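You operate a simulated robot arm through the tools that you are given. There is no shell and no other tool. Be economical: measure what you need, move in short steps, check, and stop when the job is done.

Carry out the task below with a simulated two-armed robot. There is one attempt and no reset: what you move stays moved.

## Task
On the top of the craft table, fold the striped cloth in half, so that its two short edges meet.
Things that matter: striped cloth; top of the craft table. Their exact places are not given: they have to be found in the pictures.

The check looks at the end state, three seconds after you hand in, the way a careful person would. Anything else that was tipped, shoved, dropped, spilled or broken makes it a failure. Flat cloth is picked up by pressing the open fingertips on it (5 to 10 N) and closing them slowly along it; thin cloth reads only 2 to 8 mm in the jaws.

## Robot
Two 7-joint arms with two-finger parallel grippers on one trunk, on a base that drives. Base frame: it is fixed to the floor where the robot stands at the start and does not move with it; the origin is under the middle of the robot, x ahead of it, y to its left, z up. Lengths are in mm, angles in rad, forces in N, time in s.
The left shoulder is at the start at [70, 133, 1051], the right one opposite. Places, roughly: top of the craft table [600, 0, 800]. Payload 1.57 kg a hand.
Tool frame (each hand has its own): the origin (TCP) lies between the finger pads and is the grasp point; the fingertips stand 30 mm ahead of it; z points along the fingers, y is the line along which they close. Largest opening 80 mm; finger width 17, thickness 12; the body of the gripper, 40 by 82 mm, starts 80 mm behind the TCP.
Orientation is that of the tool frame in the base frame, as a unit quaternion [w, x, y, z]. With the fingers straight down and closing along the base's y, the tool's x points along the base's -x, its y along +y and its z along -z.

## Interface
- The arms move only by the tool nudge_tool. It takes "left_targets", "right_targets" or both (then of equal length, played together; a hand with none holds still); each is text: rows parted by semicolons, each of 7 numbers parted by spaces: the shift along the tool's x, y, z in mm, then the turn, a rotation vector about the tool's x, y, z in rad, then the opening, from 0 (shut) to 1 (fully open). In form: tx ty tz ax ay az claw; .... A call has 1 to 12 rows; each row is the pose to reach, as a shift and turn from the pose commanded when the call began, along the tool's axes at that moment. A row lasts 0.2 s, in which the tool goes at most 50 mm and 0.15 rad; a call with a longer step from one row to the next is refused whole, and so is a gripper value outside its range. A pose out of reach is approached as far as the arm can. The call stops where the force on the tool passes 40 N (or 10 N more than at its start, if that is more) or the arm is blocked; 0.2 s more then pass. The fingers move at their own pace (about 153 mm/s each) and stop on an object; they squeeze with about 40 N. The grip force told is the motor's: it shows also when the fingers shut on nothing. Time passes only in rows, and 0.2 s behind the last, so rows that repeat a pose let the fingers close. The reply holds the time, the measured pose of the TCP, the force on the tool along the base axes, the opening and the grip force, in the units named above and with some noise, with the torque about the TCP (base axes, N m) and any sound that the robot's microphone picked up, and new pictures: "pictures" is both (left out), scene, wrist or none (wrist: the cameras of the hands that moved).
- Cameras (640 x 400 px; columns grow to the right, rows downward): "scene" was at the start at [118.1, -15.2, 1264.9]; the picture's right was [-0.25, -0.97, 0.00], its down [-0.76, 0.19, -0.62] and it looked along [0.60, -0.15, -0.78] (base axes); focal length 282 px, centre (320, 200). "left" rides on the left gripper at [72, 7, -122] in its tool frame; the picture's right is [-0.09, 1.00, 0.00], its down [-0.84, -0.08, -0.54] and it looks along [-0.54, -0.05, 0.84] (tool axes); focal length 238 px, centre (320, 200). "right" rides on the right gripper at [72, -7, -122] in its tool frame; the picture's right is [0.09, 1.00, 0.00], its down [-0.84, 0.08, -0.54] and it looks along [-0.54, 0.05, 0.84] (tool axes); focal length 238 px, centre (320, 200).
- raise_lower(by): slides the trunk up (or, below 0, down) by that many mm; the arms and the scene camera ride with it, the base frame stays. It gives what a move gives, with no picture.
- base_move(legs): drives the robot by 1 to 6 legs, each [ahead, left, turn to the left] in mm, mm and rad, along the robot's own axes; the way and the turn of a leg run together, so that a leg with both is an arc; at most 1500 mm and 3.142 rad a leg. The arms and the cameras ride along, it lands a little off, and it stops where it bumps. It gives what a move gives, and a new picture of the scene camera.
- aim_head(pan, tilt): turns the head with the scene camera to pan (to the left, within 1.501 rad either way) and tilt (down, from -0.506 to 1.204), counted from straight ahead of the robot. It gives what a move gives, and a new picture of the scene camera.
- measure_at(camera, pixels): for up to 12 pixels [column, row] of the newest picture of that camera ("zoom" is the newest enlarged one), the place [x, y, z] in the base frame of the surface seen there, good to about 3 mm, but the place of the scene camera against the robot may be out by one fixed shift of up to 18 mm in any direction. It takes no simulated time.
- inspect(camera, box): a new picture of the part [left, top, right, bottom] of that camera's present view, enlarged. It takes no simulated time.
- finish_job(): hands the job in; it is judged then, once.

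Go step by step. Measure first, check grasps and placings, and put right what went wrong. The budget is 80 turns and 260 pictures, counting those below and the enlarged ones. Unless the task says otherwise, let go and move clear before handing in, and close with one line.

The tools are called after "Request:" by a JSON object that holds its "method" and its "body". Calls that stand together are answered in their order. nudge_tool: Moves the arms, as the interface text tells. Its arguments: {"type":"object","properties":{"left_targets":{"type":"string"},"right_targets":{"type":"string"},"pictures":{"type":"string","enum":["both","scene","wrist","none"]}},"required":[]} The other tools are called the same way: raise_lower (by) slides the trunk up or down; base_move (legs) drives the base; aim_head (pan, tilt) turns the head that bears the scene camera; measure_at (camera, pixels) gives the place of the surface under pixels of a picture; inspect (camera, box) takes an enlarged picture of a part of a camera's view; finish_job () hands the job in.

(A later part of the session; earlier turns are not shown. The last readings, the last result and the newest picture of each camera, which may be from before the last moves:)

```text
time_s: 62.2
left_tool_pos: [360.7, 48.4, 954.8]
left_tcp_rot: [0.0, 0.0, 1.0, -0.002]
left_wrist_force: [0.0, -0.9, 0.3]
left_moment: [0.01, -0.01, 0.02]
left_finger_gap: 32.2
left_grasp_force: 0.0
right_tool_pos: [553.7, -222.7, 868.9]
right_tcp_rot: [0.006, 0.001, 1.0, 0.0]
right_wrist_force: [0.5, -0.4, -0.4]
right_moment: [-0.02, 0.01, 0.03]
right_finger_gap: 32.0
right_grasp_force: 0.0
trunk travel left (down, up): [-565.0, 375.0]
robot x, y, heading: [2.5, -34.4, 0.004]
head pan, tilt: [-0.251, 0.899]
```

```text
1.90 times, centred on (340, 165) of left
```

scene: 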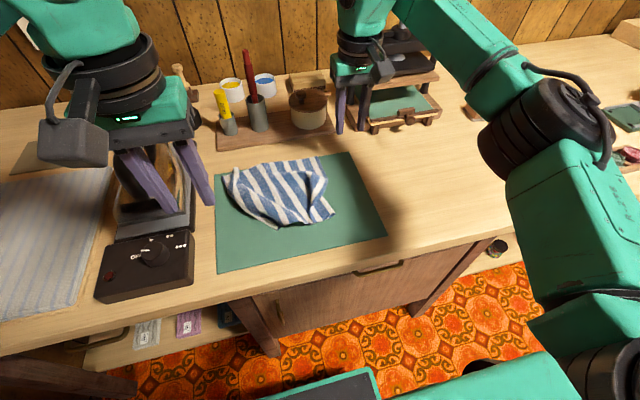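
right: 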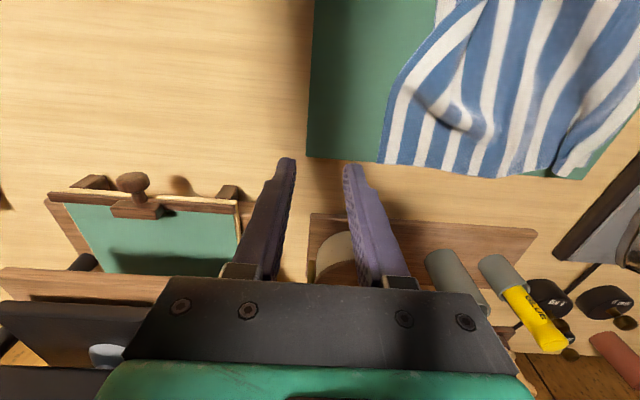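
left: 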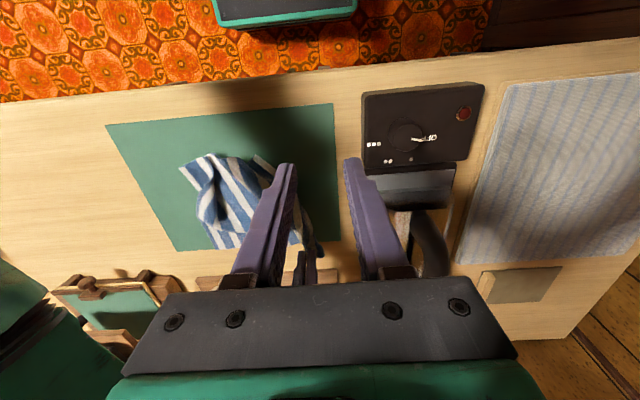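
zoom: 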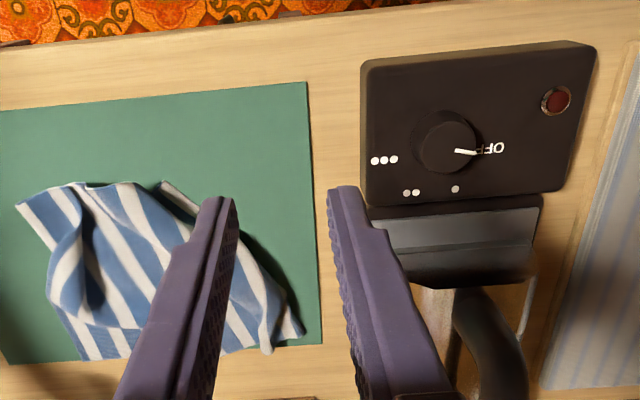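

Request:
{"method": "nudge_tool", "body": {"left_targets": "-15 -40 5 0 0 0 0.5; -30 -80 15 0 0 0 0.5; -42 -115 35 0 0 0 0.5; -49 -140 65 0 0 0 0.5; -49 -158 95 0 0 0 0.5; -49 -158 125 0 0 0 0.45; -49 -158 135 0 0 0 0.45; -49 -158 135 0 0 0 0.45", "pictures": "wrist"}}

Request:
{"method": "inspect", "body": {"camera": "left", "box": [200, 60, 480, 270]}}

```text
time_s: 64.0
left_tool_pos: [409.1, -111.7, 818.0]
left_tcp_rot: [0.0, 0.0, 1.0, -0.001]
left_wrist_force: [0.2, -0.7, 0.4]
left_moment: [-0.01, -0.01, 0.01]
left_finger_gap: 35.9
left_grasp_force: 0.1
right_tool_pos: [552.5, -222.9, 869.0]
right_tcp_rot: [0.006, 0.001, 1.0, 0.0]
right_wrist_force: [0.1, -0.8, 0.3]
right_moment: [0.01, -0.01, 0.0]
right_finger_gap: 32.0
right_grasp_force: 0.1
trunk travel left (down, up): [-565.0, 375.0]
robot x, y, heading: [0.3, -32.7, -0.001]
head pan, tilt: [-0.251, 0.899]
```

left: 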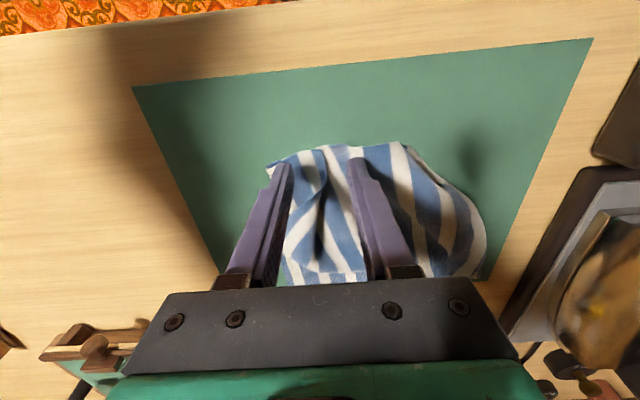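

```text
1.90 times, centred on (340, 165) of left
```

zoom: 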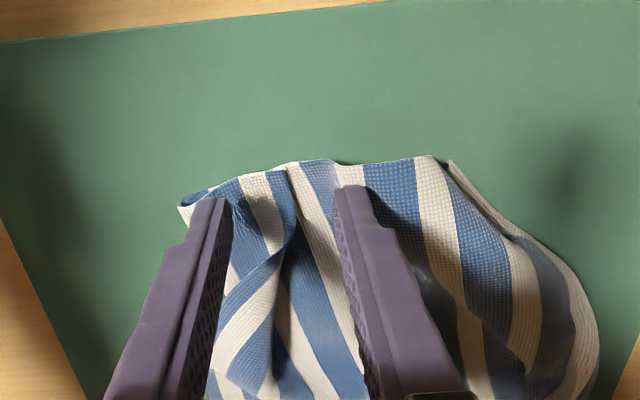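

Request:
{"method": "measure_at", "body": {"camera": "left", "pixels": [[324, 148], [326, 165], [329, 180], [320, 198], [300, 152], [270, 167], [345, 165]]}}

Request:
{"method": "inspect", "body": {"camera": "left", "box": [255, 130, 375, 220]}}

```text
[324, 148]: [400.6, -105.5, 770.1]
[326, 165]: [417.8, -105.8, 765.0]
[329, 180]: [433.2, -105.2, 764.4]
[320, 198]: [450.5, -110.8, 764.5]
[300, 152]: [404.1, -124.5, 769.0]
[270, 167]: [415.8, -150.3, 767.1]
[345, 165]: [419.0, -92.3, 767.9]
```

```text
4.44 times, centred on (315, 175) of left
```

zoom: 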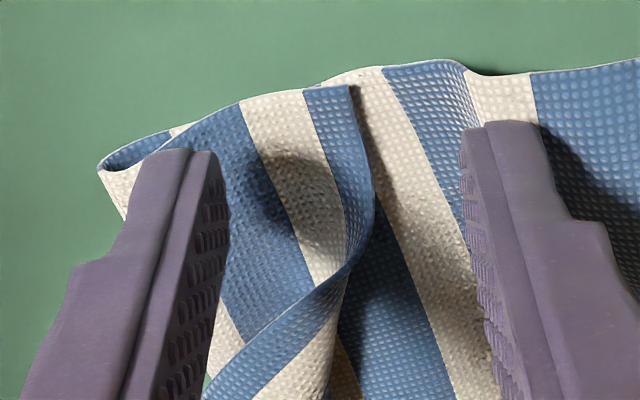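

Now it's clear: the flap's edge is at y≈−106 with the corner at (400,−106), folded over to the left. I'll centre on y≈−118 with a 28 mm gap and press lightly.

Request:
{"method": "nudge_tool", "body": {"left_targets": "0 -6 5 0 0 0 0.35; 0 -6 14 0 0 0 0.35; 0 -6 19 0 0 0 0.35; 0 -6 20.5 0 0 0 0.35; 0 -6 20.5 0 0 0 0.35", "pictures": "none"}}

```text
time_s: 65.2
left_tool_pos: [408.8, -115.8, 799.1]
left_tcp_rot: [-0.001, -0.001, 1.0, 0.0]
left_wrist_force: [-0.2, 0.3, 0.0]
left_moment: [0.0, 0.0, -0.03]
left_finger_gap: 28.0
left_grasp_force: 0.1
right_tool_pos: [553.3, -222.6, 868.5]
right_tcp_rot: [0.007, 0.001, 1.0, 0.0]
right_wrist_force: [-0.1, 1.7, 0.8]
right_moment: [0.0, 0.01, -0.02]
right_finger_gap: 31.7
right_grasp_force: 0.0
trunk travel left (down, up): [-565.0, 375.0]
robot x, y, heading: [0.0, -33.1, -0.002]
head pan, tilt: [-0.251, 0.899]
```

Request:
{"method": "nudge_tool", "body": {"left_targets": "0 -1 1.5 0 0 0 0.35; 0 -1 2.5 0 0 0 0.35; 0 -1 2.5 0 0 0 0.3; 0 -1 2.5 0 0 0 0.25; 0 -1 2.5 0 0 0 0.2; 0 -1 2.5 0 0 0 0.15; 0 -1 2.5 0 0 0 0.1; 0 -1 2.5 0 0 0 0.05; 0 -1 2.5 0 0 0 0; 0 -1 2.5 0 0 0 0; 0 -1 -15 0 0 0 0; 0 -5 -40 0 0 0 0", "pictures": "wrist"}}

Request:
{"method": "inspect", "body": {"camera": "left", "box": [200, 60, 480, 270]}}

```text
time_s: 67.8
left_tool_pos: [409.0, -121.5, 839.7]
left_tcp_rot: [0.0, 0.0, 1.0, 0.0]
left_wrist_force: [1.0, -0.4, 1.1]
left_moment: [0.04, 0.02, -0.01]
left_finger_gap: 1.7
left_grasp_force: 23.4
right_tool_pos: [553.1, -222.3, 868.8]
right_tcp_rot: [0.006, 0.001, 1.0, 0.001]
right_wrist_force: [0.6, -0.7, 0.1]
right_moment: [0.01, 0.03, 0.0]
right_finger_gap: 31.9
right_grasp_force: 0.0
trunk travel left (down, up): [-565.0, 375.0]
robot x, y, heading: [1.7, -31.6, 0.001]
head pan, tilt: [-0.251, 0.899]
```

left: 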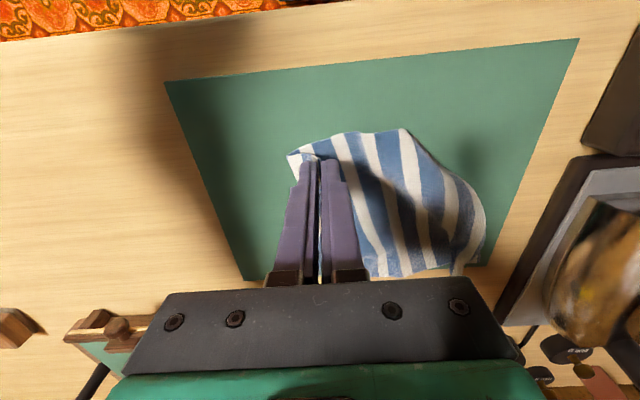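

```text
1.90 times, centred on (340, 165) of left
```

zoom: 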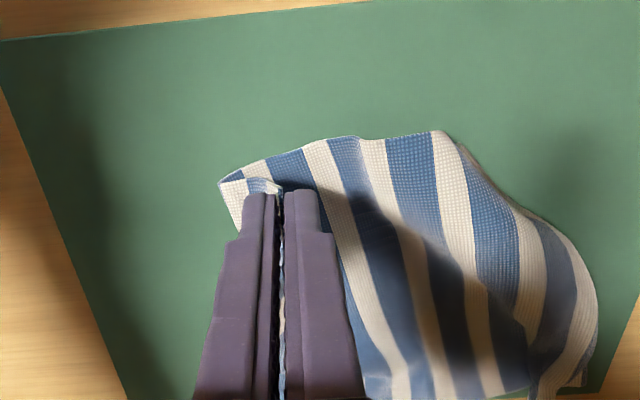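

The corner edge is pinched, with the jaws at 1.7 mm. I'll pull it right with the base and slightly toward the front.

Request:
{"method": "nudge_tool", "body": {"left_targets": "10 0 0 0 0 0 0; 25 0 0 0 0 0 0", "pictures": "none"}}

Request:
{"method": "base_move", "body": {"legs": [[0, -115, 0]]}}

Request:
{"method": "inspect", "body": {"camera": "left", "box": [100, 0, 640, 400]}}

```text
time_s: 68.4
left_tool_pos: [384.5, -120.9, 839.5]
left_tcp_rot: [-0.001, 0.0, 1.0, -0.001]
left_wrist_force: [-1.0, 0.7, 0.5]
left_moment: [0.02, -0.04, -0.01]
left_finger_gap: 1.5
left_grasp_force: 24.2
right_tool_pos: [552.3, -221.1, 869.1]
right_tcp_rot: [0.006, 0.001, 1.0, 0.0]
right_wrist_force: [0.3, 0.8, 0.4]
right_moment: [-0.03, 0.0, 0.02]
right_finger_gap: 32.1
right_grasp_force: 0.0
trunk travel left (down, up): [-565.0, 375.0]
robot x, y, heading: [-0.1, -31.9, -0.002]
head pan, tilt: [-0.251, 0.899]
```

```text
time_s: 69.6
left_tool_pos: [383.8, -236.0, 839.5]
left_tcp_rot: [0.0, 0.0, 1.0, -0.001]
left_wrist_force: [0.1, -0.4, -0.1]
left_moment: [0.02, -0.01, 0.02]
left_finger_gap: 1.5
left_grasp_force: 23.9
right_tool_pos: [552.7, -337.5, 868.2]
right_tcp_rot: [0.006, 0.002, 1.0, 0.0]
right_wrist_force: [-1.1, 0.9, 0.6]
right_moment: [0.04, -0.03, 0.0]
right_finger_gap: 32.0
right_grasp_force: 0.0
trunk travel left (down, up): [-565.0, 375.0]
robot x, y, heading: [1.2, -147.4, 0.001]
head pan, tilt: [-0.251, 0.899]
```

scene: 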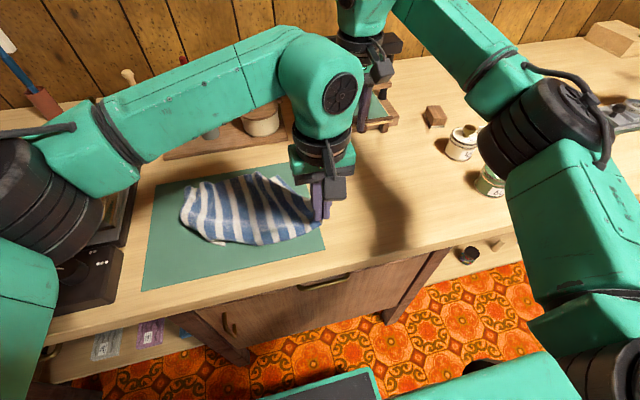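

```text
1.00 times, centred on (370, 200) of left
```

zoom: 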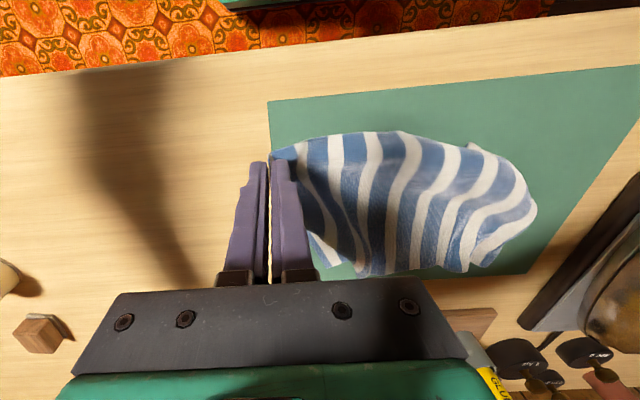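

Nearly flat now. I'll inspect to locate the rear-right corner for the right hand.

Request:
{"method": "inspect", "body": {"camera": "scene", "box": [140, 150, 360, 290]}}

Request:
{"method": "nudge_tool", "body": {"right_targets": "0 0 0 0 0 0 0.4", "pictures": "wrist"}}

```text
2.86 times, centred on (250, 220) of scene
```

zoom: 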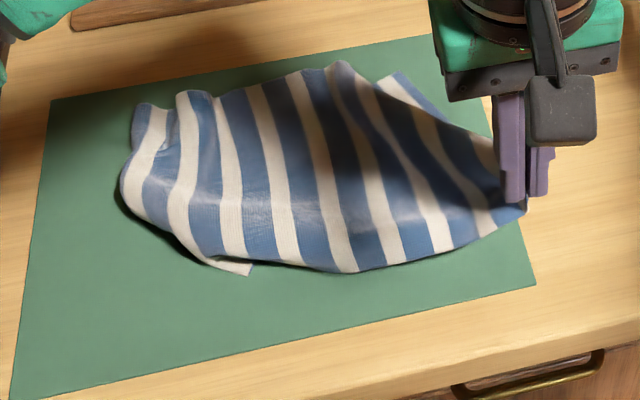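

```text
time_s: 70.0
left_tool_pos: [385.4, -235.0, 838.8]
left_tcp_rot: [0.0, -0.001, 1.0, -0.001]
left_wrist_force: [-0.8, -0.3, -0.4]
left_moment: [-0.01, 0.01, -0.03]
left_finger_gap: 1.6
left_grasp_force: 23.2
right_tool_pos: [551.8, -337.5, 870.0]
right_tcp_rot: [0.006, 0.001, 1.0, 0.0]
right_wrist_force: [0.0, -0.2, -0.4]
right_moment: [0.01, 0.03, 0.0]
right_finger_gap: 31.9
right_grasp_force: 0.0
trunk travel left (down, up): [-565.0, 375.0]
robot x, y, heading: [-1.3, -145.8, 0.002]
head pan, tilt: [-0.251, 0.899]
```

right: 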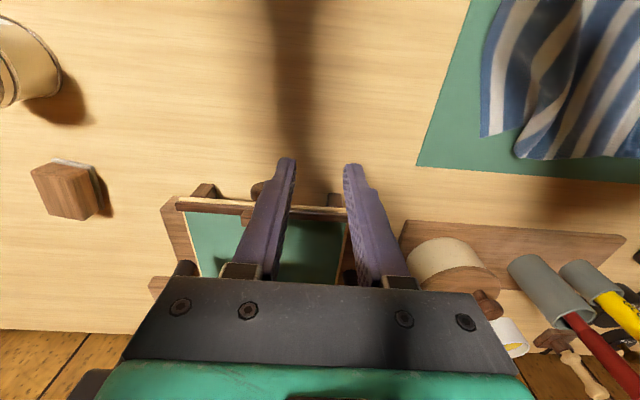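

Request:
{"method": "measure_at", "body": {"camera": "right", "pixels": [[482, 134], [484, 90], [490, 40], [500, 125], [520, 155], [418, 164], [495, 128]]}}

```text
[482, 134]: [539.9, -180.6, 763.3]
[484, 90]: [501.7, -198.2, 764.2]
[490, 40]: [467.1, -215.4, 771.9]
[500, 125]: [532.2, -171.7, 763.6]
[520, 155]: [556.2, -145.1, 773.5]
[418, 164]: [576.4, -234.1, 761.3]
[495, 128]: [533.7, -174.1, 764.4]
```

The rear-right corner is at (540,−181). I'll bring the right hand onto it.

Request:
{"method": "nudge_tool", "body": {"right_targets": "5 40 0 0 0 0 0.33; 12 80 0 0 0 0 0.33; 24 120 0 0 0 0 0.33; 24 156 0 0 0 0 0.33; 24 156 25 0 0 0 0.33; 24 156 50 0 0 0 0.33; 24 156 66 0 0 0 0.33; 24 156 73 0 0 0 0.33; 24 156 74.5 0 0 0 0.33; 24 156 74.5 0 0 0 0.33", "pictures": "wrist"}}

```text
time_s: 72.2
left_tool_pos: [383.9, -236.6, 838.9]
left_tcp_rot: [0.0, 0.0, 1.0, -0.001]
left_wrist_force: [-0.3, 0.2, 0.1]
left_moment: [-0.01, 0.01, 0.01]
left_finger_gap: 2.0
left_grasp_force: 23.3
right_tool_pos: [529.8, -181.7, 793.2]
right_tcp_rot: [0.006, 0.001, 1.0, 0.001]
right_wrist_force: [1.7, 0.0, 6.9]
right_moment: [0.1, -0.04, -0.06]
right_finger_gap: 26.3
right_grasp_force: 0.2
trunk travel left (down, up): [-565.0, 375.0]
robot x, y, heading: [-1.2, -149.7, -0.001]
head pan, tilt: [-0.251, 0.899]
```

right: 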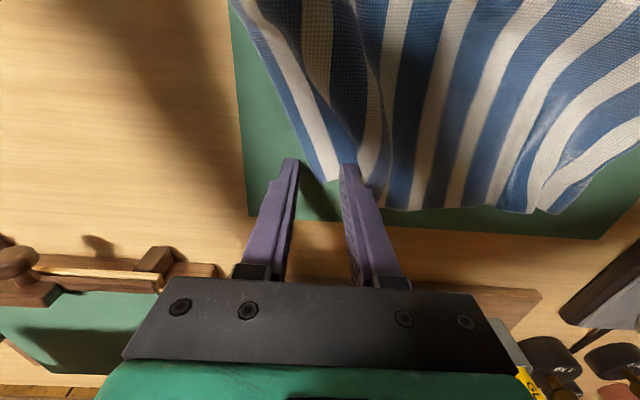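

The corner lies between the fingers at 7 N, so I'll close, lift slightly, and draw it right and rearward.

Request:
{"method": "nudge_tool", "body": {"right_targets": "0 0 0.5 0 0 0 0.28; 0 0 0.5 0 0 0 0.22; 0 0 0.5 0 0 0 0.16; 0 0 0.5 0 0 0 0.1; 0 0 0.5 0 0 0 0.05; 0 0 0.5 0 0 0 0; 0 0 0.5 0 0 0 0; 0 0 -12 0 0 0 0; -10 -15 -20 0 0 0 0; -20 -30 -20 0 0 0 0; -25 -45 -20 0 0 0 0; -25 -50 -20 0 0 0 0", "left_targets": "0 0 0 0 0 0 0; 0 0 0 0 0 0 0; 0 0 0 0 0 0 0; 0 0 0 0 0 0 0; 0 0 0 0 0 0 0; 0 0 0 0 0 0 0; 0 0 0 0 0 0 0; 0 0 10 0 0 0 0; 0 0 20 0 0 0 0; 0 0 25 0 0 0 0; 0 0 25 0 0 0 0; 0 0 25 0 0 0 0", "pictures": "both"}}

```text
time_s: 74.8
left_tool_pos: [386.3, -234.7, 814.0]
left_tcp_rot: [-0.002, 0.0, 1.0, 0.0]
left_wrist_force: [0.4, 0.7, 0.3]
left_moment: [0.01, 0.02, 0.01]
left_finger_gap: 1.6
left_grasp_force: 23.3
right_tool_pos: [554.8, -230.9, 814.3]
right_tcp_rot: [0.007, 0.001, 1.0, 0.001]
right_wrist_force: [0.4, -0.3, -0.2]
right_moment: [0.01, 0.0, 0.04]
right_finger_gap: 2.3
right_grasp_force: 24.1
trunk travel left (down, up): [-565.0, 375.0]
robot x, y, heading: [0.1, -146.6, -0.001]
head pan, tilt: [-0.251, 0.899]
```

scene: 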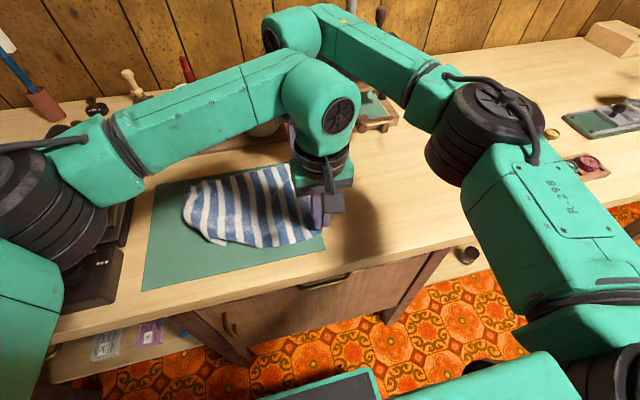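
right: 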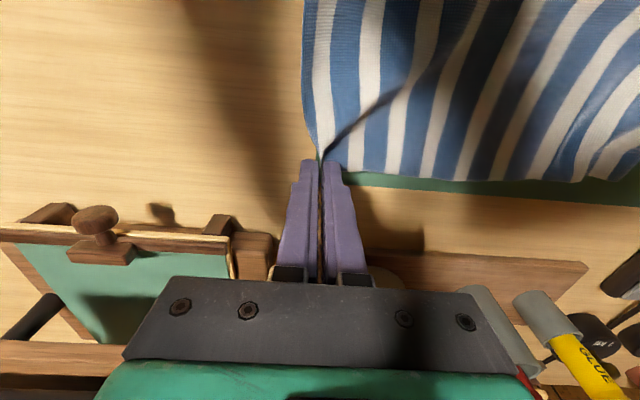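
left: 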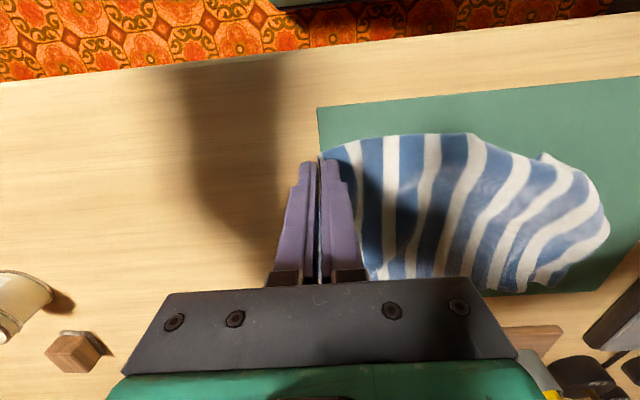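

Both right corners are now properly held (jaws 1.6 and 2.3 mm) at y≈−233. I'll lift the whole cloth by this edge using the trunk, so it hangs straight. Then I'll lay it down: far edge first at the right, first half toward the left, then back over for the fold.

Request:
{"method": "raise_lower", "body": {"by": 150}}

Request:
{"method": "raise_lower", "body": {"by": 125}}

Request:
{"method": "base_move", "body": {"legs": [[0, 60, 0]]}}

```text
time_s: 76.5
left_tool_pos: [384.3, -235.6, 965.1]
left_tcp_rot: [-0.002, 0.001, 1.0, 0.0]
left_wrist_force: [0.7, -0.1, -0.2]
left_moment: [-0.03, -0.03, -0.03]
left_finger_gap: 1.9
left_grasp_force: 23.1
right_tool_pos: [555.9, -231.0, 964.0]
right_tcp_rot: [0.006, 0.002, 1.0, 0.0]
right_wrist_force: [-0.2, 0.2, -0.5]
right_moment: [0.0, -0.02, -0.03]
right_finger_gap: 2.3
right_grasp_force: 24.0
trunk travel left (down, up): [-715.0, 225.0]
robot x, y, heading: [-1.1, -147.2, 0.003]
head pan, tilt: [-0.251, 0.899]
```

```text
time_s: 78.1
left_tool_pos: [385.1, -235.5, 1089.3]
left_tcp_rot: [-0.001, 0.0, 1.0, -0.001]
left_wrist_force: [-0.1, 0.2, 0.0]
left_moment: [0.01, -0.02, 0.0]
left_finger_gap: 1.8
left_grasp_force: 23.9
right_tool_pos: [555.7, -232.2, 1089.2]
right_tcp_rot: [0.007, 0.002, 1.0, 0.0]
right_wrist_force: [-0.4, 0.1, 0.7]
right_moment: [0.0, 0.0, -0.03]
right_finger_gap: 2.1
right_grasp_force: 23.6
trunk travel left (down, up): [-840.0, 100.0]
robot x, y, heading: [-0.9, -147.7, 0.002]
head pan, tilt: [-0.251, 0.899]
```

```text
time_s: 79.0
left_tool_pos: [384.0, -183.2, 1088.4]
left_tcp_rot: [-0.001, 0.001, 1.0, 0.003]
left_wrist_force: [0.3, -1.3, -0.5]
left_moment: [0.07, 0.01, 0.01]
left_finger_gap: 1.8
left_grasp_force: 23.0
right_tool_pos: [556.0, -180.4, 1088.7]
right_tcp_rot: [0.006, 0.003, 1.0, 0.003]
right_wrist_force: [-0.6, -0.5, -0.3]
right_moment: [0.04, 0.03, 0.03]
right_finger_gap: 2.4
right_grasp_force: 23.4
trunk travel left (down, up): [-840.0, 100.0]
robot x, y, heading: [-0.8, -87.9, 0.001]
head pan, tilt: [-0.251, 0.899]
```

scene: 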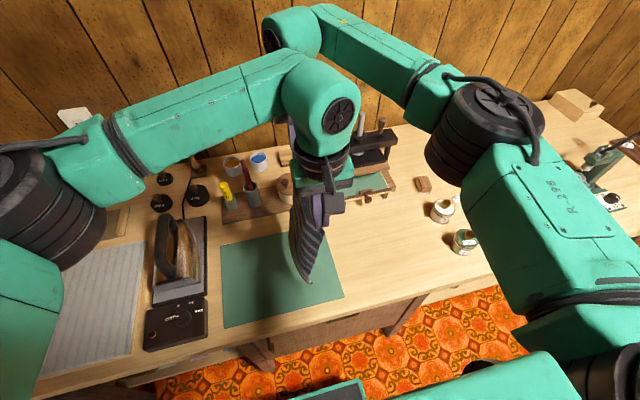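

The cloth hangs free of the table. I'll look at its shape.

Request:
{"method": "nudge_tool", "body": {"left_targets": "0 0 0 0 0 0 0; 0 0 0 0 0 0 0; 0 0 0 0 0 0 0", "right_targets": "0 0 0 0 0 0 0; 0 0 0 0 0 0 0; 0 0 0 0 0 0 0", "pictures": "wrist"}}

Request:
{"method": "inspect", "body": {"camera": "scene", "box": [220, 160, 400, 310]}}

```text
time_s: 79.8
left_tool_pos: [385.3, -176.6, 1089.6]
left_tcp_rot: [0.0, 0.002, 1.0, 0.0]
left_wrist_force: [-0.3, -0.7, -0.1]
left_moment: [-0.01, 0.01, -0.01]
left_finger_gap: 1.6
left_grasp_force: 23.3
right_tool_pos: [554.1, -172.1, 1089.4]
right_tcp_rot: [0.005, 0.003, 1.0, -0.001]
right_wrist_force: [0.9, 0.2, 0.9]
right_moment: [-0.04, -0.01, 0.02]
right_finger_gap: 2.4
right_grasp_force: 23.9
trunk travel left (down, up): [-840.0, 100.0]
robot x, y, heading: [0.2, -84.8, -0.006]
head pan, tilt: [-0.251, 0.899]
```

right: 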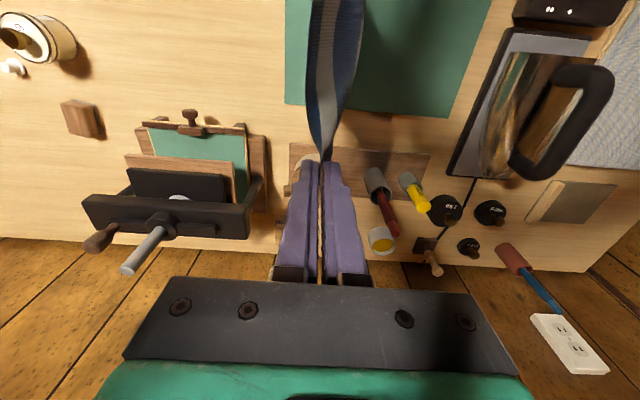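
left: 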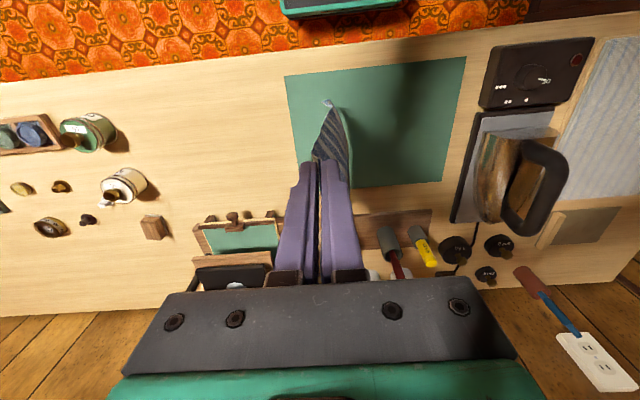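

```text
2.67 times, centred on (310, 235) of scene
```

zoom: 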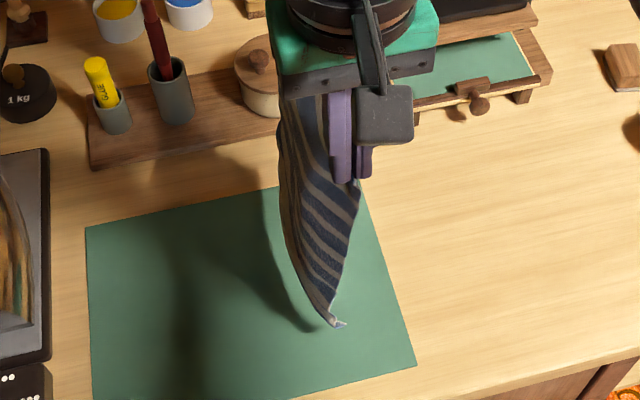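

It hangs flat, with just the lower front tip slightly curled. I'll measure the lower edge height.

Request:
{"method": "measure_at", "body": {"camera": "scene", "pixels": [[315, 280], [311, 276], [305, 262], [300, 245], [318, 250], [325, 215]]}}

Request:
{"method": "measure_at", "body": {"camera": "left", "pixels": [[328, 103], [348, 155], [345, 130], [285, 76], [466, 58]]}}

Request:
{"method": "measure_at", "body": {"camera": "right", "pixels": [[335, 90], [360, 60], [345, 20], [318, 60], [445, 117]]}}

```text
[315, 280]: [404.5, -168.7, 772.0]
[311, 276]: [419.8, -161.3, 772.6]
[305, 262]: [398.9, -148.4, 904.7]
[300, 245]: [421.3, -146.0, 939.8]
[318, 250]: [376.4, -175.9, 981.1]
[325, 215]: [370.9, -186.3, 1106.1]
```

```text
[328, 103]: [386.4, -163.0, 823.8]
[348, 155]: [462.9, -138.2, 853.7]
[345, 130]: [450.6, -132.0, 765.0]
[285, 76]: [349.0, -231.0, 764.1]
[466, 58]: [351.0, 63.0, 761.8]
```

```text
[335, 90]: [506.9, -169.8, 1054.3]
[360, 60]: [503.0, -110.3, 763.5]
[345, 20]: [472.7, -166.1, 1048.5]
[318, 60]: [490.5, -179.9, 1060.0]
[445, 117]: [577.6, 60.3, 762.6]
```

The mat hasn't moved, and the lower edge hangs at z≈815–823, y≈−163. I'll shift 37 mm right and lower until the edge just touches.

Request:
{"method": "nudge_tool", "body": {"left_targets": "0 -12 0 0 0 0 0; 0 -24 0 0 0 0 0; 0 -37 0 0 0 0 0; 0 -37 0 0 0 0 0; 0 -37 0 0 0 0 0", "right_targets": "0 -12 0 0 0 0 0; 0 -24 0 0 0 0 0; 0 -40 0 0 0 0 0; 0 -40 0 0 0 0 0; 0 -40 0 0 0 0 0", "pictures": "none"}}

Request:
{"method": "raise_lower", "body": {"by": -48}}

Request:
{"method": "nudge_tool", "body": {"left_targets": "0 0 0 0 0 0 0; 0 0 0 0 0 0 0", "right_targets": "0 0 0 0 0 0 0; 0 0 0 0 0 0 0", "pictures": "both"}}

Request:
{"method": "inspect", "body": {"camera": "scene", "box": [220, 160, 400, 310]}}

```text
time_s: 81.0
left_tool_pos: [385.6, -214.9, 1091.0]
left_tcp_rot: [-0.001, 0.001, 1.0, -0.001]
left_wrist_force: [-0.2, 0.3, -1.0]
left_moment: [-0.01, -0.02, 0.02]
left_finger_gap: 1.7
left_grasp_force: 23.3
right_tool_pos: [555.9, -214.0, 1090.3]
right_tcp_rot: [0.007, 0.003, 1.0, 0.0]
right_wrist_force: [0.4, -0.1, -0.8]
right_moment: [-0.01, -0.01, -0.02]
right_finger_gap: 2.6
right_grasp_force: 23.5
trunk travel left (down, up): [-840.0, 100.0]
robot x, y, heading: [-2.2, -89.5, -0.003]
head pan, tilt: [-0.251, 0.899]
```

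```text
time_s: 81.9
left_tool_pos: [384.5, -215.6, 1043.6]
left_tcp_rot: [0.0, 0.002, 1.0, 0.0]
left_wrist_force: [-0.1, 0.0, -0.3]
left_moment: [0.03, -0.02, 0.0]
left_finger_gap: 1.9
left_grasp_force: 23.6
right_tool_pos: [556.3, -214.1, 1040.8]
right_tcp_rot: [0.006, 0.002, 1.0, 0.0]
right_wrist_force: [0.0, 0.2, 0.3]
right_moment: [0.01, 0.01, 0.02]
right_finger_gap: 2.4
right_grasp_force: 23.5
trunk travel left (down, up): [-792.0, 148.0]
robot x, y, heading: [-2.3, -90.4, 0.002]
head pan, tilt: [-0.251, 0.899]
```

```text
time_s: 82.5
left_tool_pos: [385.6, -215.0, 1042.2]
left_tcp_rot: [0.001, 0.001, 1.0, -0.001]
left_wrist_force: [0.1, 0.1, -0.3]
left_moment: [0.03, 0.0, 0.03]
left_finger_gap: 1.6
left_grasp_force: 23.4
right_tool_pos: [555.5, -214.3, 1041.4]
right_tcp_rot: [0.007, 0.003, 1.0, 0.001]
right_wrist_force: [-0.5, -0.8, 0.3]
right_moment: [-0.02, -0.01, 0.08]
right_finger_gap: 2.3
right_grasp_force: 23.5
trunk travel left (down, up): [-792.0, 148.0]
robot x, y, heading: [1.3, -90.2, 0.002]
head pan, tilt: [-0.251, 0.899]
```

scene: 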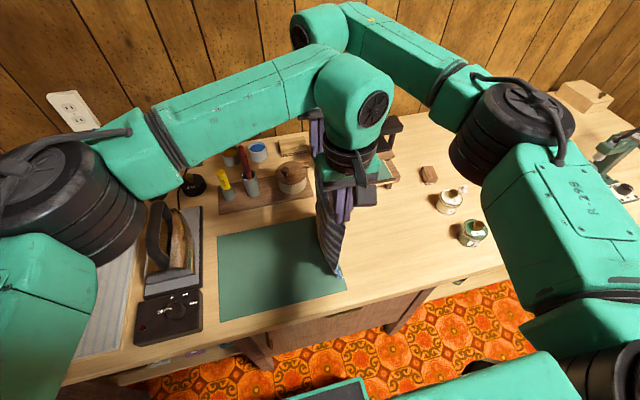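
right: 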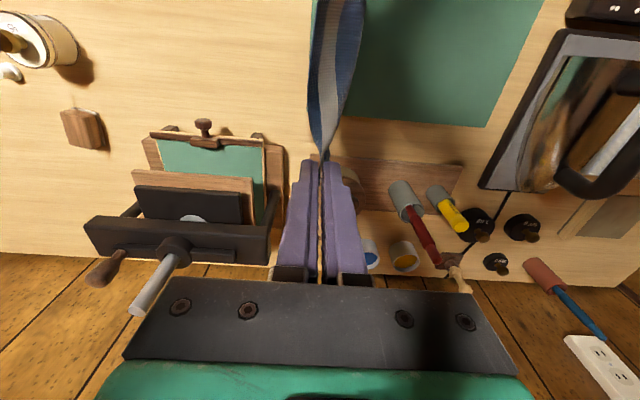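
left: 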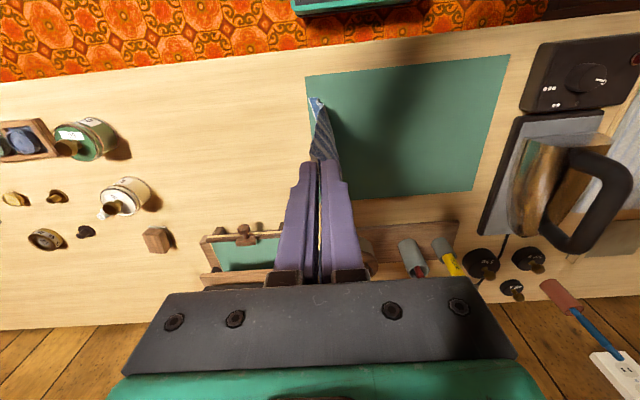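

```text
2.67 times, centred on (310, 235) of scene
```

zoom: 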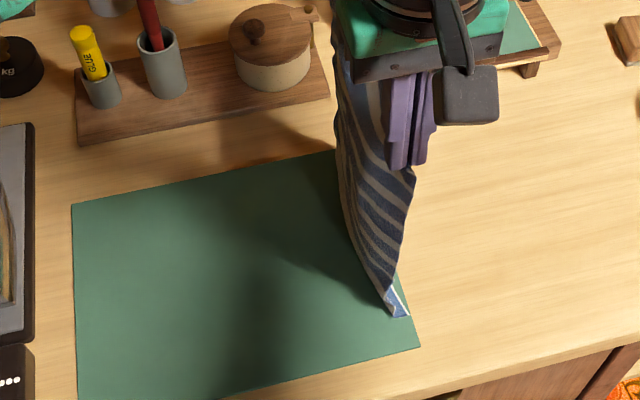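

Request:
{"method": "measure_at", "body": {"camera": "left", "pixels": [[314, 101], [320, 104], [330, 125], [336, 150], [307, 78]]}}

```text
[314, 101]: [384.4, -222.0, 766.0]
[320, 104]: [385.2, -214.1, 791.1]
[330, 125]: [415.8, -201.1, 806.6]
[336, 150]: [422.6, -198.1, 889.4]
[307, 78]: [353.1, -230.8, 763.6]
```

The lower edge is touching at y≈−215. I'll now lay the first half leftward, alternating small left shifts with trunk lowering.

Request:
{"method": "nudge_tool", "body": {"left_targets": "0 12 0 0 0 0 0; 0 25 0 0 0 0 0", "right_targets": "0 12 0 0 0 0 0; 0 25 0 0 0 0 0", "pictures": "none"}}

Request:
{"method": "raise_lower", "body": {"by": -22}}

Request:
{"method": "nudge_tool", "body": {"left_targets": "0 10 0 0 0 0 0; 0 20 0 0 0 0 0", "right_targets": "0 10 0 0 0 0 0; 0 20 0 0 0 0 0", "pictures": "none"}}

Request:
{"method": "raise_lower", "body": {"by": -20}}

Request:
{"method": "nudge_tool", "body": {"left_targets": "0 10 0 0 0 0 0; 0 20 0 0 0 0 0", "right_targets": "0 10 0 0 0 0 0; 0 20 0 0 0 0 0", "pictures": "wrist"}}

Request:
{"method": "inspect", "body": {"camera": "scene", "box": [220, 160, 400, 310]}}

```text
time_s: 83.1
left_tool_pos: [384.8, -189.1, 1043.4]
left_tcp_rot: [-0.001, 0.0, 1.0, -0.001]
left_wrist_force: [0.4, 2.2, -0.5]
left_moment: [0.04, 0.02, 0.01]
left_finger_gap: 1.7
left_grasp_force: 24.0
right_tool_pos: [556.5, -187.4, 1041.9]
right_tcp_rot: [0.005, 0.003, 1.0, 0.0]
right_wrist_force: [0.3, -0.3, 0.1]
right_moment: [-0.05, -0.04, 0.0]
right_finger_gap: 2.3
right_grasp_force: 23.9
trunk travel left (down, up): [-792.0, 148.0]
robot x, y, heading: [1.7, -91.0, -0.0]
head pan, tilt: [-0.251, 0.899]
```

```text
time_s: 83.8
left_tool_pos: [384.8, -190.6, 1020.5]
left_tcp_rot: [0.0, 0.001, 1.0, -0.001]
left_wrist_force: [-0.6, -0.3, 0.0]
left_moment: [0.03, -0.02, 0.0]
left_finger_gap: 1.6
left_grasp_force: 23.6
right_tool_pos: [556.9, -188.1, 1019.4]
right_tcp_rot: [0.006, 0.002, 1.0, 0.0]
right_wrist_force: [1.0, -0.5, 0.7]
right_moment: [0.01, -0.03, 0.01]
right_finger_gap: 2.4
right_grasp_force: 23.9
trunk travel left (down, up): [-770.0, 170.0]
robot x, y, heading: [-0.2, -87.6, -0.001]
head pan, tilt: [-0.251, 0.899]
```

```text
time_s: 84.4
left_tool_pos: [387.1, -168.7, 1020.9]
left_tcp_rot: [0.0, 0.002, 1.0, 0.0]
left_wrist_force: [-0.6, 0.3, 0.2]
left_moment: [0.02, 0.01, -0.01]
left_finger_gap: 1.7
left_grasp_force: 23.8
right_tool_pos: [557.0, -168.1, 1018.7]
right_tcp_rot: [0.007, 0.003, 1.0, 0.0]
right_wrist_force: [-0.3, 0.3, 1.1]
right_moment: [0.01, -0.01, 0.01]
right_finger_gap: 2.2
right_grasp_force: 23.6
trunk travel left (down, up): [-770.0, 170.0]
robot x, y, heading: [2.0, -85.7, 0.002]
head pan, tilt: [-0.251, 0.899]
```

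```text
time_s: 85.1
left_tool_pos: [386.2, -169.1, 1000.5]
left_tcp_rot: [0.0, 0.002, 1.0, 0.0]
left_wrist_force: [0.1, 0.0, 0.2]
left_moment: [0.02, 0.03, -0.01]
left_finger_gap: 1.7
left_grasp_force: 24.0
right_tool_pos: [556.3, -169.1, 1000.0]
right_tcp_rot: [0.006, 0.003, 1.0, 0.0]
right_wrist_force: [0.0, 0.1, -0.8]
right_moment: [-0.02, 0.0, -0.01]
right_finger_gap: 2.1
right_grasp_force: 23.5
trunk travel left (down, up): [-750.0, 190.0]
robot x, y, heading: [-0.8, -88.2, 0.003]
head pan, tilt: [-0.251, 0.899]
```

```text
time_s: 85.7
left_tool_pos: [386.9, -148.8, 1001.5]
left_tcp_rot: [0.0, 0.001, 1.0, -0.001]
left_wrist_force: [-0.5, -0.9, 0.1]
left_moment: [0.0, 0.0, -0.02]
left_finger_gap: 1.4
left_grasp_force: 23.3
right_tool_pos: [556.3, -147.9, 999.7]
right_tcp_rot: [0.006, 0.003, 1.0, 0.0]
right_wrist_force: [-0.9, -0.1, -0.3]
right_moment: [-0.01, -0.01, 0.0]
right_finger_gap: 2.3
right_grasp_force: 23.5
trunk travel left (down, up): [-750.0, 190.0]
robot x, y, heading: [1.1, -92.3, -0.005]
head pan, tilt: [-0.251, 0.899]
```

right: 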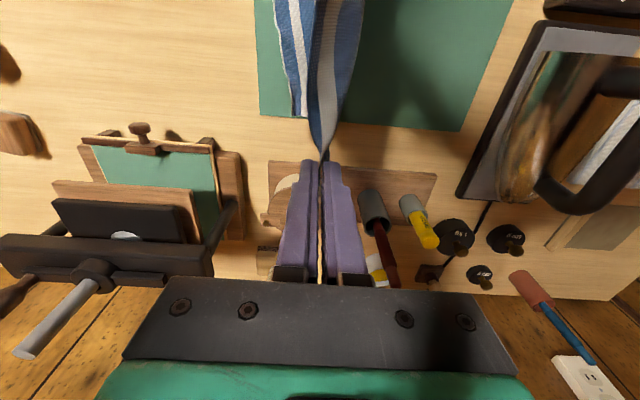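
left: 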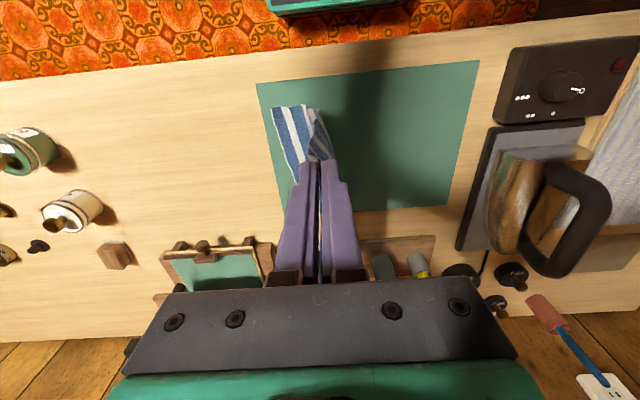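

```text
2.67 times, centred on (310, 235) of scene
```

zoom: 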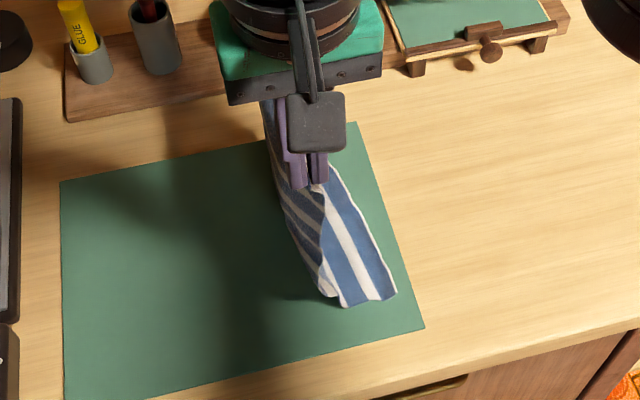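

It's laying down cleanly at the right of the mat. I'll measure where its edge is and continue laying.

Request:
{"method": "measure_at", "body": {"camera": "left", "pixels": [[273, 108], [283, 150], [291, 180], [305, 106]]}}

Request:
{"method": "measure_at", "body": {"camera": "right", "pixels": [[277, 20], [292, 112]]}}

Request:
{"method": "raise_lower", "body": {"by": -22}}

Request:
{"method": "nudge_tool", "body": {"left_targets": "0 10 0 0 0 0 0; 0 20 0 0 0 0 0", "right_targets": "0 10 0 0 0 0 0; 0 20 0 0 0 0 0", "pictures": "none"}}

Request:
{"method": "raise_lower", "body": {"by": -22}}

Request:
{"method": "nudge_tool", "body": {"left_targets": "0 10 0 0 0 0 0; 0 20 0 0 0 0 0", "right_targets": "0 10 0 0 0 0 0; 0 20 0 0 0 0 0", "pictures": "none"}}

Request:
{"method": "raise_lower", "body": {"by": -20}}

Request:
{"method": "nudge_tool", "body": {"left_targets": "0 10 0 0 0 0 0; 0 20 0 0 0 0 0", "right_targets": "0 10 0 0 0 0 0; 0 20 0 0 0 0 0", "pictures": "wrist"}}

```text
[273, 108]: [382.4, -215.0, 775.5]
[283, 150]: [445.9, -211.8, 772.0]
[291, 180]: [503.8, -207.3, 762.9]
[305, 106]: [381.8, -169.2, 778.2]
```

```text
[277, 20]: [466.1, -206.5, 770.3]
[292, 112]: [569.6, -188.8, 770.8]
```

```text
time_s: 86.4
left_tool_pos: [386.7, -149.7, 979.6]
left_tcp_rot: [0.0, 0.003, 1.0, -0.001]
left_wrist_force: [0.5, -0.2, 0.0]
left_moment: [0.0, 0.01, -0.02]
left_finger_gap: 1.3
left_grasp_force: 23.2
right_tool_pos: [556.9, -149.3, 977.4]
right_tcp_rot: [0.006, 0.003, 1.0, 0.0]
right_wrist_force: [0.7, -0.2, 0.1]
right_moment: [-0.01, 0.01, 0.0]
right_finger_gap: 2.2
right_grasp_force: 23.2
trunk travel left (down, up): [-728.0, 212.0]
robot x, y, heading: [-3.9, -87.8, -0.003]
head pan, tilt: [-0.251, 0.899]
```

```text
time_s: 87.0
left_tool_pos: [385.3, -129.3, 980.0]
left_tcp_rot: [0.0, 0.002, 1.0, 0.0]
left_wrist_force: [0.0, -0.1, 0.3]
left_moment: [0.0, 0.0, 0.03]
left_finger_gap: 2.0
left_grasp_force: 24.2
right_tool_pos: [556.2, -126.4, 978.1]
right_tcp_rot: [0.006, 0.002, 1.0, 0.0]
right_wrist_force: [-0.3, -0.1, 0.3]
right_moment: [0.0, 0.01, -0.01]
right_finger_gap: 2.3
right_grasp_force: 24.0
trunk travel left (down, up): [-728.0, 212.0]
robot x, y, heading: [3.4, -90.6, -0.0]
head pan, tilt: [-0.251, 0.899]
```

```text
time_s: 87.7
left_tool_pos: [387.6, -128.4, 956.9]
left_tcp_rot: [0.001, 0.002, 1.0, -0.001]
left_wrist_force: [0.7, -0.2, -0.4]
left_moment: [0.02, 0.03, 0.0]
left_finger_gap: 1.7
left_grasp_force: 23.4
right_tool_pos: [557.2, -128.4, 955.1]
right_tcp_rot: [0.006, 0.002, 1.0, 0.001]
right_wrist_force: [-0.6, 0.7, 0.2]
right_moment: [0.0, 0.01, 0.0]
right_finger_gap: 2.3
right_grasp_force: 24.3
trunk travel left (down, up): [-706.0, 234.0]
robot x, y, heading: [-0.4, -85.2, 0.001]
head pan, tilt: [-0.251, 0.899]
```

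```text
time_s: 88.2
left_tool_pos: [386.7, -108.9, 958.0]
left_tcp_rot: [0.0, 0.0, 1.0, -0.001]
left_wrist_force: [0.2, -0.2, 0.7]
left_moment: [-0.01, -0.01, -0.01]
left_finger_gap: 1.6
left_grasp_force: 23.3
right_tool_pos: [557.2, -108.3, 956.1]
right_tcp_rot: [0.006, 0.003, 1.0, -0.001]
right_wrist_force: [0.7, 0.9, 0.1]
right_moment: [0.0, 0.01, 0.0]
right_finger_gap: 2.4
right_grasp_force: 23.7
trunk travel left (down, up): [-706.0, 234.0]
robot x, y, heading: [-0.5, -88.6, -0.004]
head pan, tilt: [-0.251, 0.899]
```

```text
time_s: 88.9
left_tool_pos: [387.2, -109.9, 937.2]
left_tcp_rot: [0.0, 0.001, 1.0, 0.0]
left_wrist_force: [0.5, -0.6, -0.9]
left_moment: [0.05, -0.03, -0.01]
left_finger_gap: 1.5
left_grasp_force: 23.8
right_tool_pos: [556.1, -109.7, 935.7]
right_tcp_rot: [0.006, 0.003, 1.0, -0.001]
right_wrist_force: [-0.5, 0.4, 0.1]
right_moment: [0.0, -0.02, 0.03]
right_finger_gap: 2.0
right_grasp_force: 23.9
trunk travel left (down, up): [-686.0, 254.0]
robot x, y, heading: [-1.4, -87.4, -0.006]
head pan, tilt: [-0.251, 0.899]
```

```text
time_s: 89.5
left_tool_pos: [387.5, -89.5, 937.9]
left_tcp_rot: [0.0, 0.002, 1.0, -0.001]
left_wrist_force: [0.3, 0.5, 0.0]
left_moment: [-0.02, 0.0, -0.01]
left_finger_gap: 1.7
left_grasp_force: 24.0
right_tool_pos: [557.1, -87.7, 934.0]
right_tcp_rot: [0.006, 0.003, 1.0, 0.0]
right_wrist_force: [0.7, 0.6, 0.4]
right_moment: [-0.02, 0.01, -0.02]
right_finger_gap: 2.5
right_grasp_force: 23.3
trunk travel left (down, up): [-686.0, 254.0]
robot x, y, heading: [-1.9, -94.7, -0.001]
head pan, tilt: [-0.251, 0.899]
```

right: 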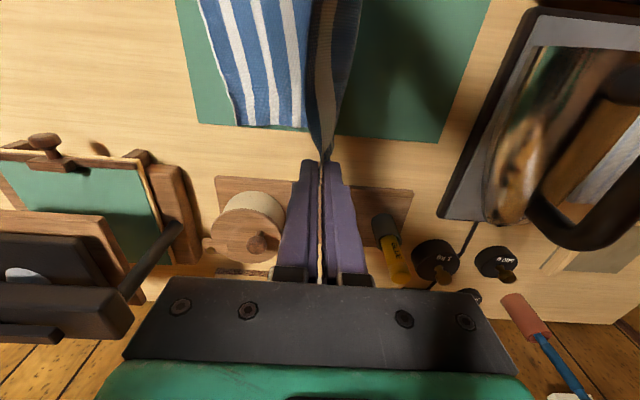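
left: 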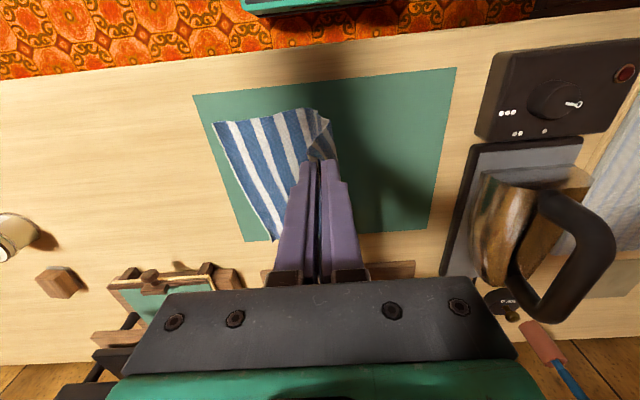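

The first half lies flat. I'll measure the bottom edge line before folding over.

Request:
{"method": "measure_at", "body": {"camera": "left", "pixels": [[215, 124], [235, 165], [255, 205], [272, 237], [312, 110], [290, 120]]}}

Request:
{"method": "measure_at", "body": {"camera": "right", "pixels": [[205, 20], [222, 70], [238, 122], [300, 126], [306, 60]]}}

Request:
{"method": "inspect", "body": {"camera": "left", "box": [190, 80, 370, 250]}}

```text
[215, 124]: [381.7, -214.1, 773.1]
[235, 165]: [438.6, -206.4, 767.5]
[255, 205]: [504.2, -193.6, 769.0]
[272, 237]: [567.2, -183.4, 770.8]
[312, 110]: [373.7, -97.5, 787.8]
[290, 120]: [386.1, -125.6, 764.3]
```

```text
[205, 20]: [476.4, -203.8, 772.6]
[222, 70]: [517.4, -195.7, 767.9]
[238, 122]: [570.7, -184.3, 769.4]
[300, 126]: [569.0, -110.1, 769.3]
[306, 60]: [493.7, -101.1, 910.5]
```

```text
2.35 times, centred on (280, 165) of left
```

zoom: 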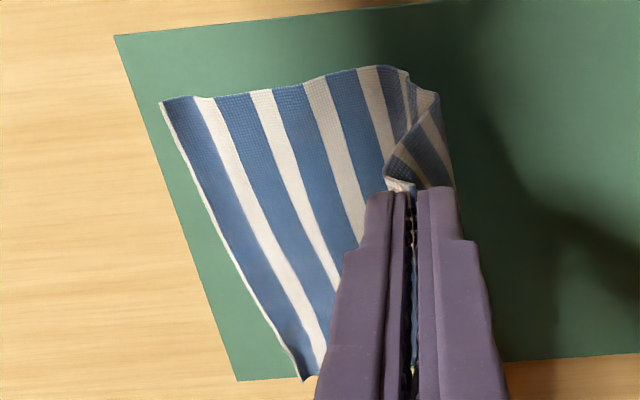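

The bottom edge runs (382,−214) → (569,−184), slightly rotated. So the crease should run about (361,−82) → (548,−52), and the right hand must go about 30 mm further left. After that I fold back in parallel, aiming for hand centres about 14 mm inside the edge: left −198, right −172.

Request:
{"method": "nudge_tool", "body": {"left_targets": "0 0 0 0 0 0 0; 0 2 0 0 0 0 0; 0 4 0 0 0 0 0", "right_targets": "0 12 0 0 0 0 0; 0 24 0 0 0 0 0; 0 32 0 0 0 0 0", "pictures": "none"}}

Request:
{"method": "raise_lower", "body": {"by": -22}}

Request:
{"method": "nudge_tool", "body": {"left_targets": "0 0 0 0 0 0 0", "right_targets": "0 0 0 0 0 0 0", "pictures": "wrist"}}

```text
time_s: 90.3
left_tool_pos: [386.8, -85.3, 938.7]
left_tcp_rot: [0.0, 0.002, 1.0, -0.001]
left_wrist_force: [0.0, 0.4, 0.1]
left_moment: [-0.03, -0.02, -0.02]
left_finger_gap: 1.6
left_grasp_force: 23.8
right_tool_pos: [556.5, -56.3, 935.0]
right_tcp_rot: [0.007, 0.003, 1.0, 0.001]
right_wrist_force: [-0.3, -0.4, -0.2]
right_moment: [-0.03, 0.01, -0.01]
right_finger_gap: 2.5
right_grasp_force: 23.7
trunk travel left (down, up): [-686.0, 254.0]
robot x, y, heading: [0.7, -85.6, -0.002]
head pan, tilt: [-0.251, 0.899]
```

```text
time_s: 91.0
left_tool_pos: [387.4, -85.6, 915.9]
left_tcp_rot: [0.0, 0.002, 1.0, -0.001]
left_wrist_force: [0.0, 0.4, -0.2]
left_moment: [0.0, 0.01, 0.01]
left_finger_gap: 1.9
left_grasp_force: 23.1
right_tool_pos: [555.8, -55.7, 913.7]
right_tcp_rot: [0.006, 0.003, 1.0, 0.0]
right_wrist_force: [-0.8, -0.5, -0.2]
right_moment: [-0.02, -0.01, 0.02]
right_finger_gap: 2.2
right_grasp_force: 23.6
trunk travel left (down, up): [-664.0, 276.0]
robot x, y, heading: [1.0, -86.4, -0.001]
head pan, tilt: [-0.251, 0.899]
```

```text
time_s: 91.4
left_tool_pos: [387.0, -85.5, 915.8]
left_tcp_rot: [0.0, 0.002, 1.0, 0.0]
left_wrist_force: [0.9, -0.5, 0.0]
left_moment: [0.0, 0.02, -0.01]
left_finger_gap: 1.7
left_grasp_force: 23.4
right_tool_pos: [557.5, -55.6, 911.5]
right_tcp_rot: [0.007, 0.003, 1.0, 0.0]
right_wrist_force: [1.2, -0.2, -0.3]
right_moment: [0.0, -0.03, -0.01]
right_finger_gap: 2.3
right_grasp_force: 24.0
trunk travel left (down, up): [-664.0, 276.0]
robot x, y, heading: [1.2, -90.7, 0.006]
head pan, tilt: [-0.251, 0.899]
```

right: 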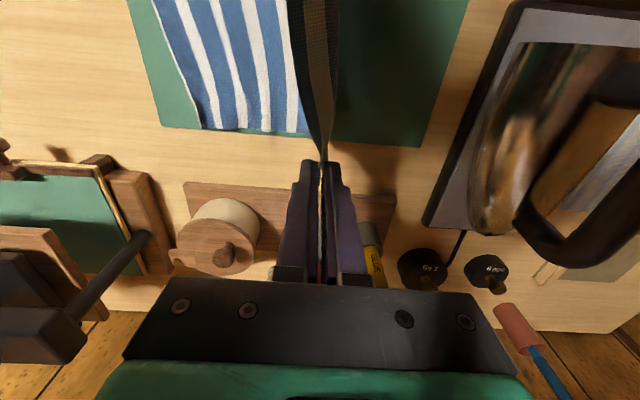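
left: 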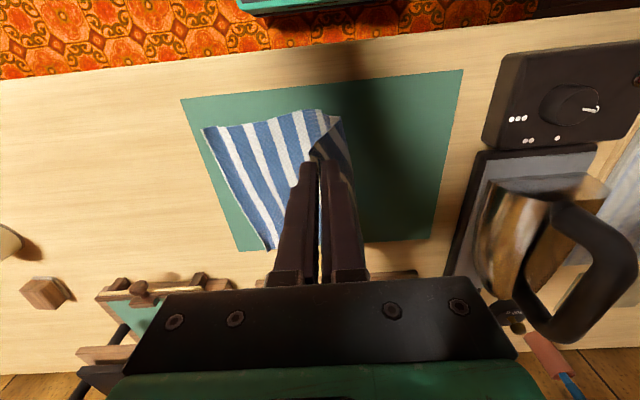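

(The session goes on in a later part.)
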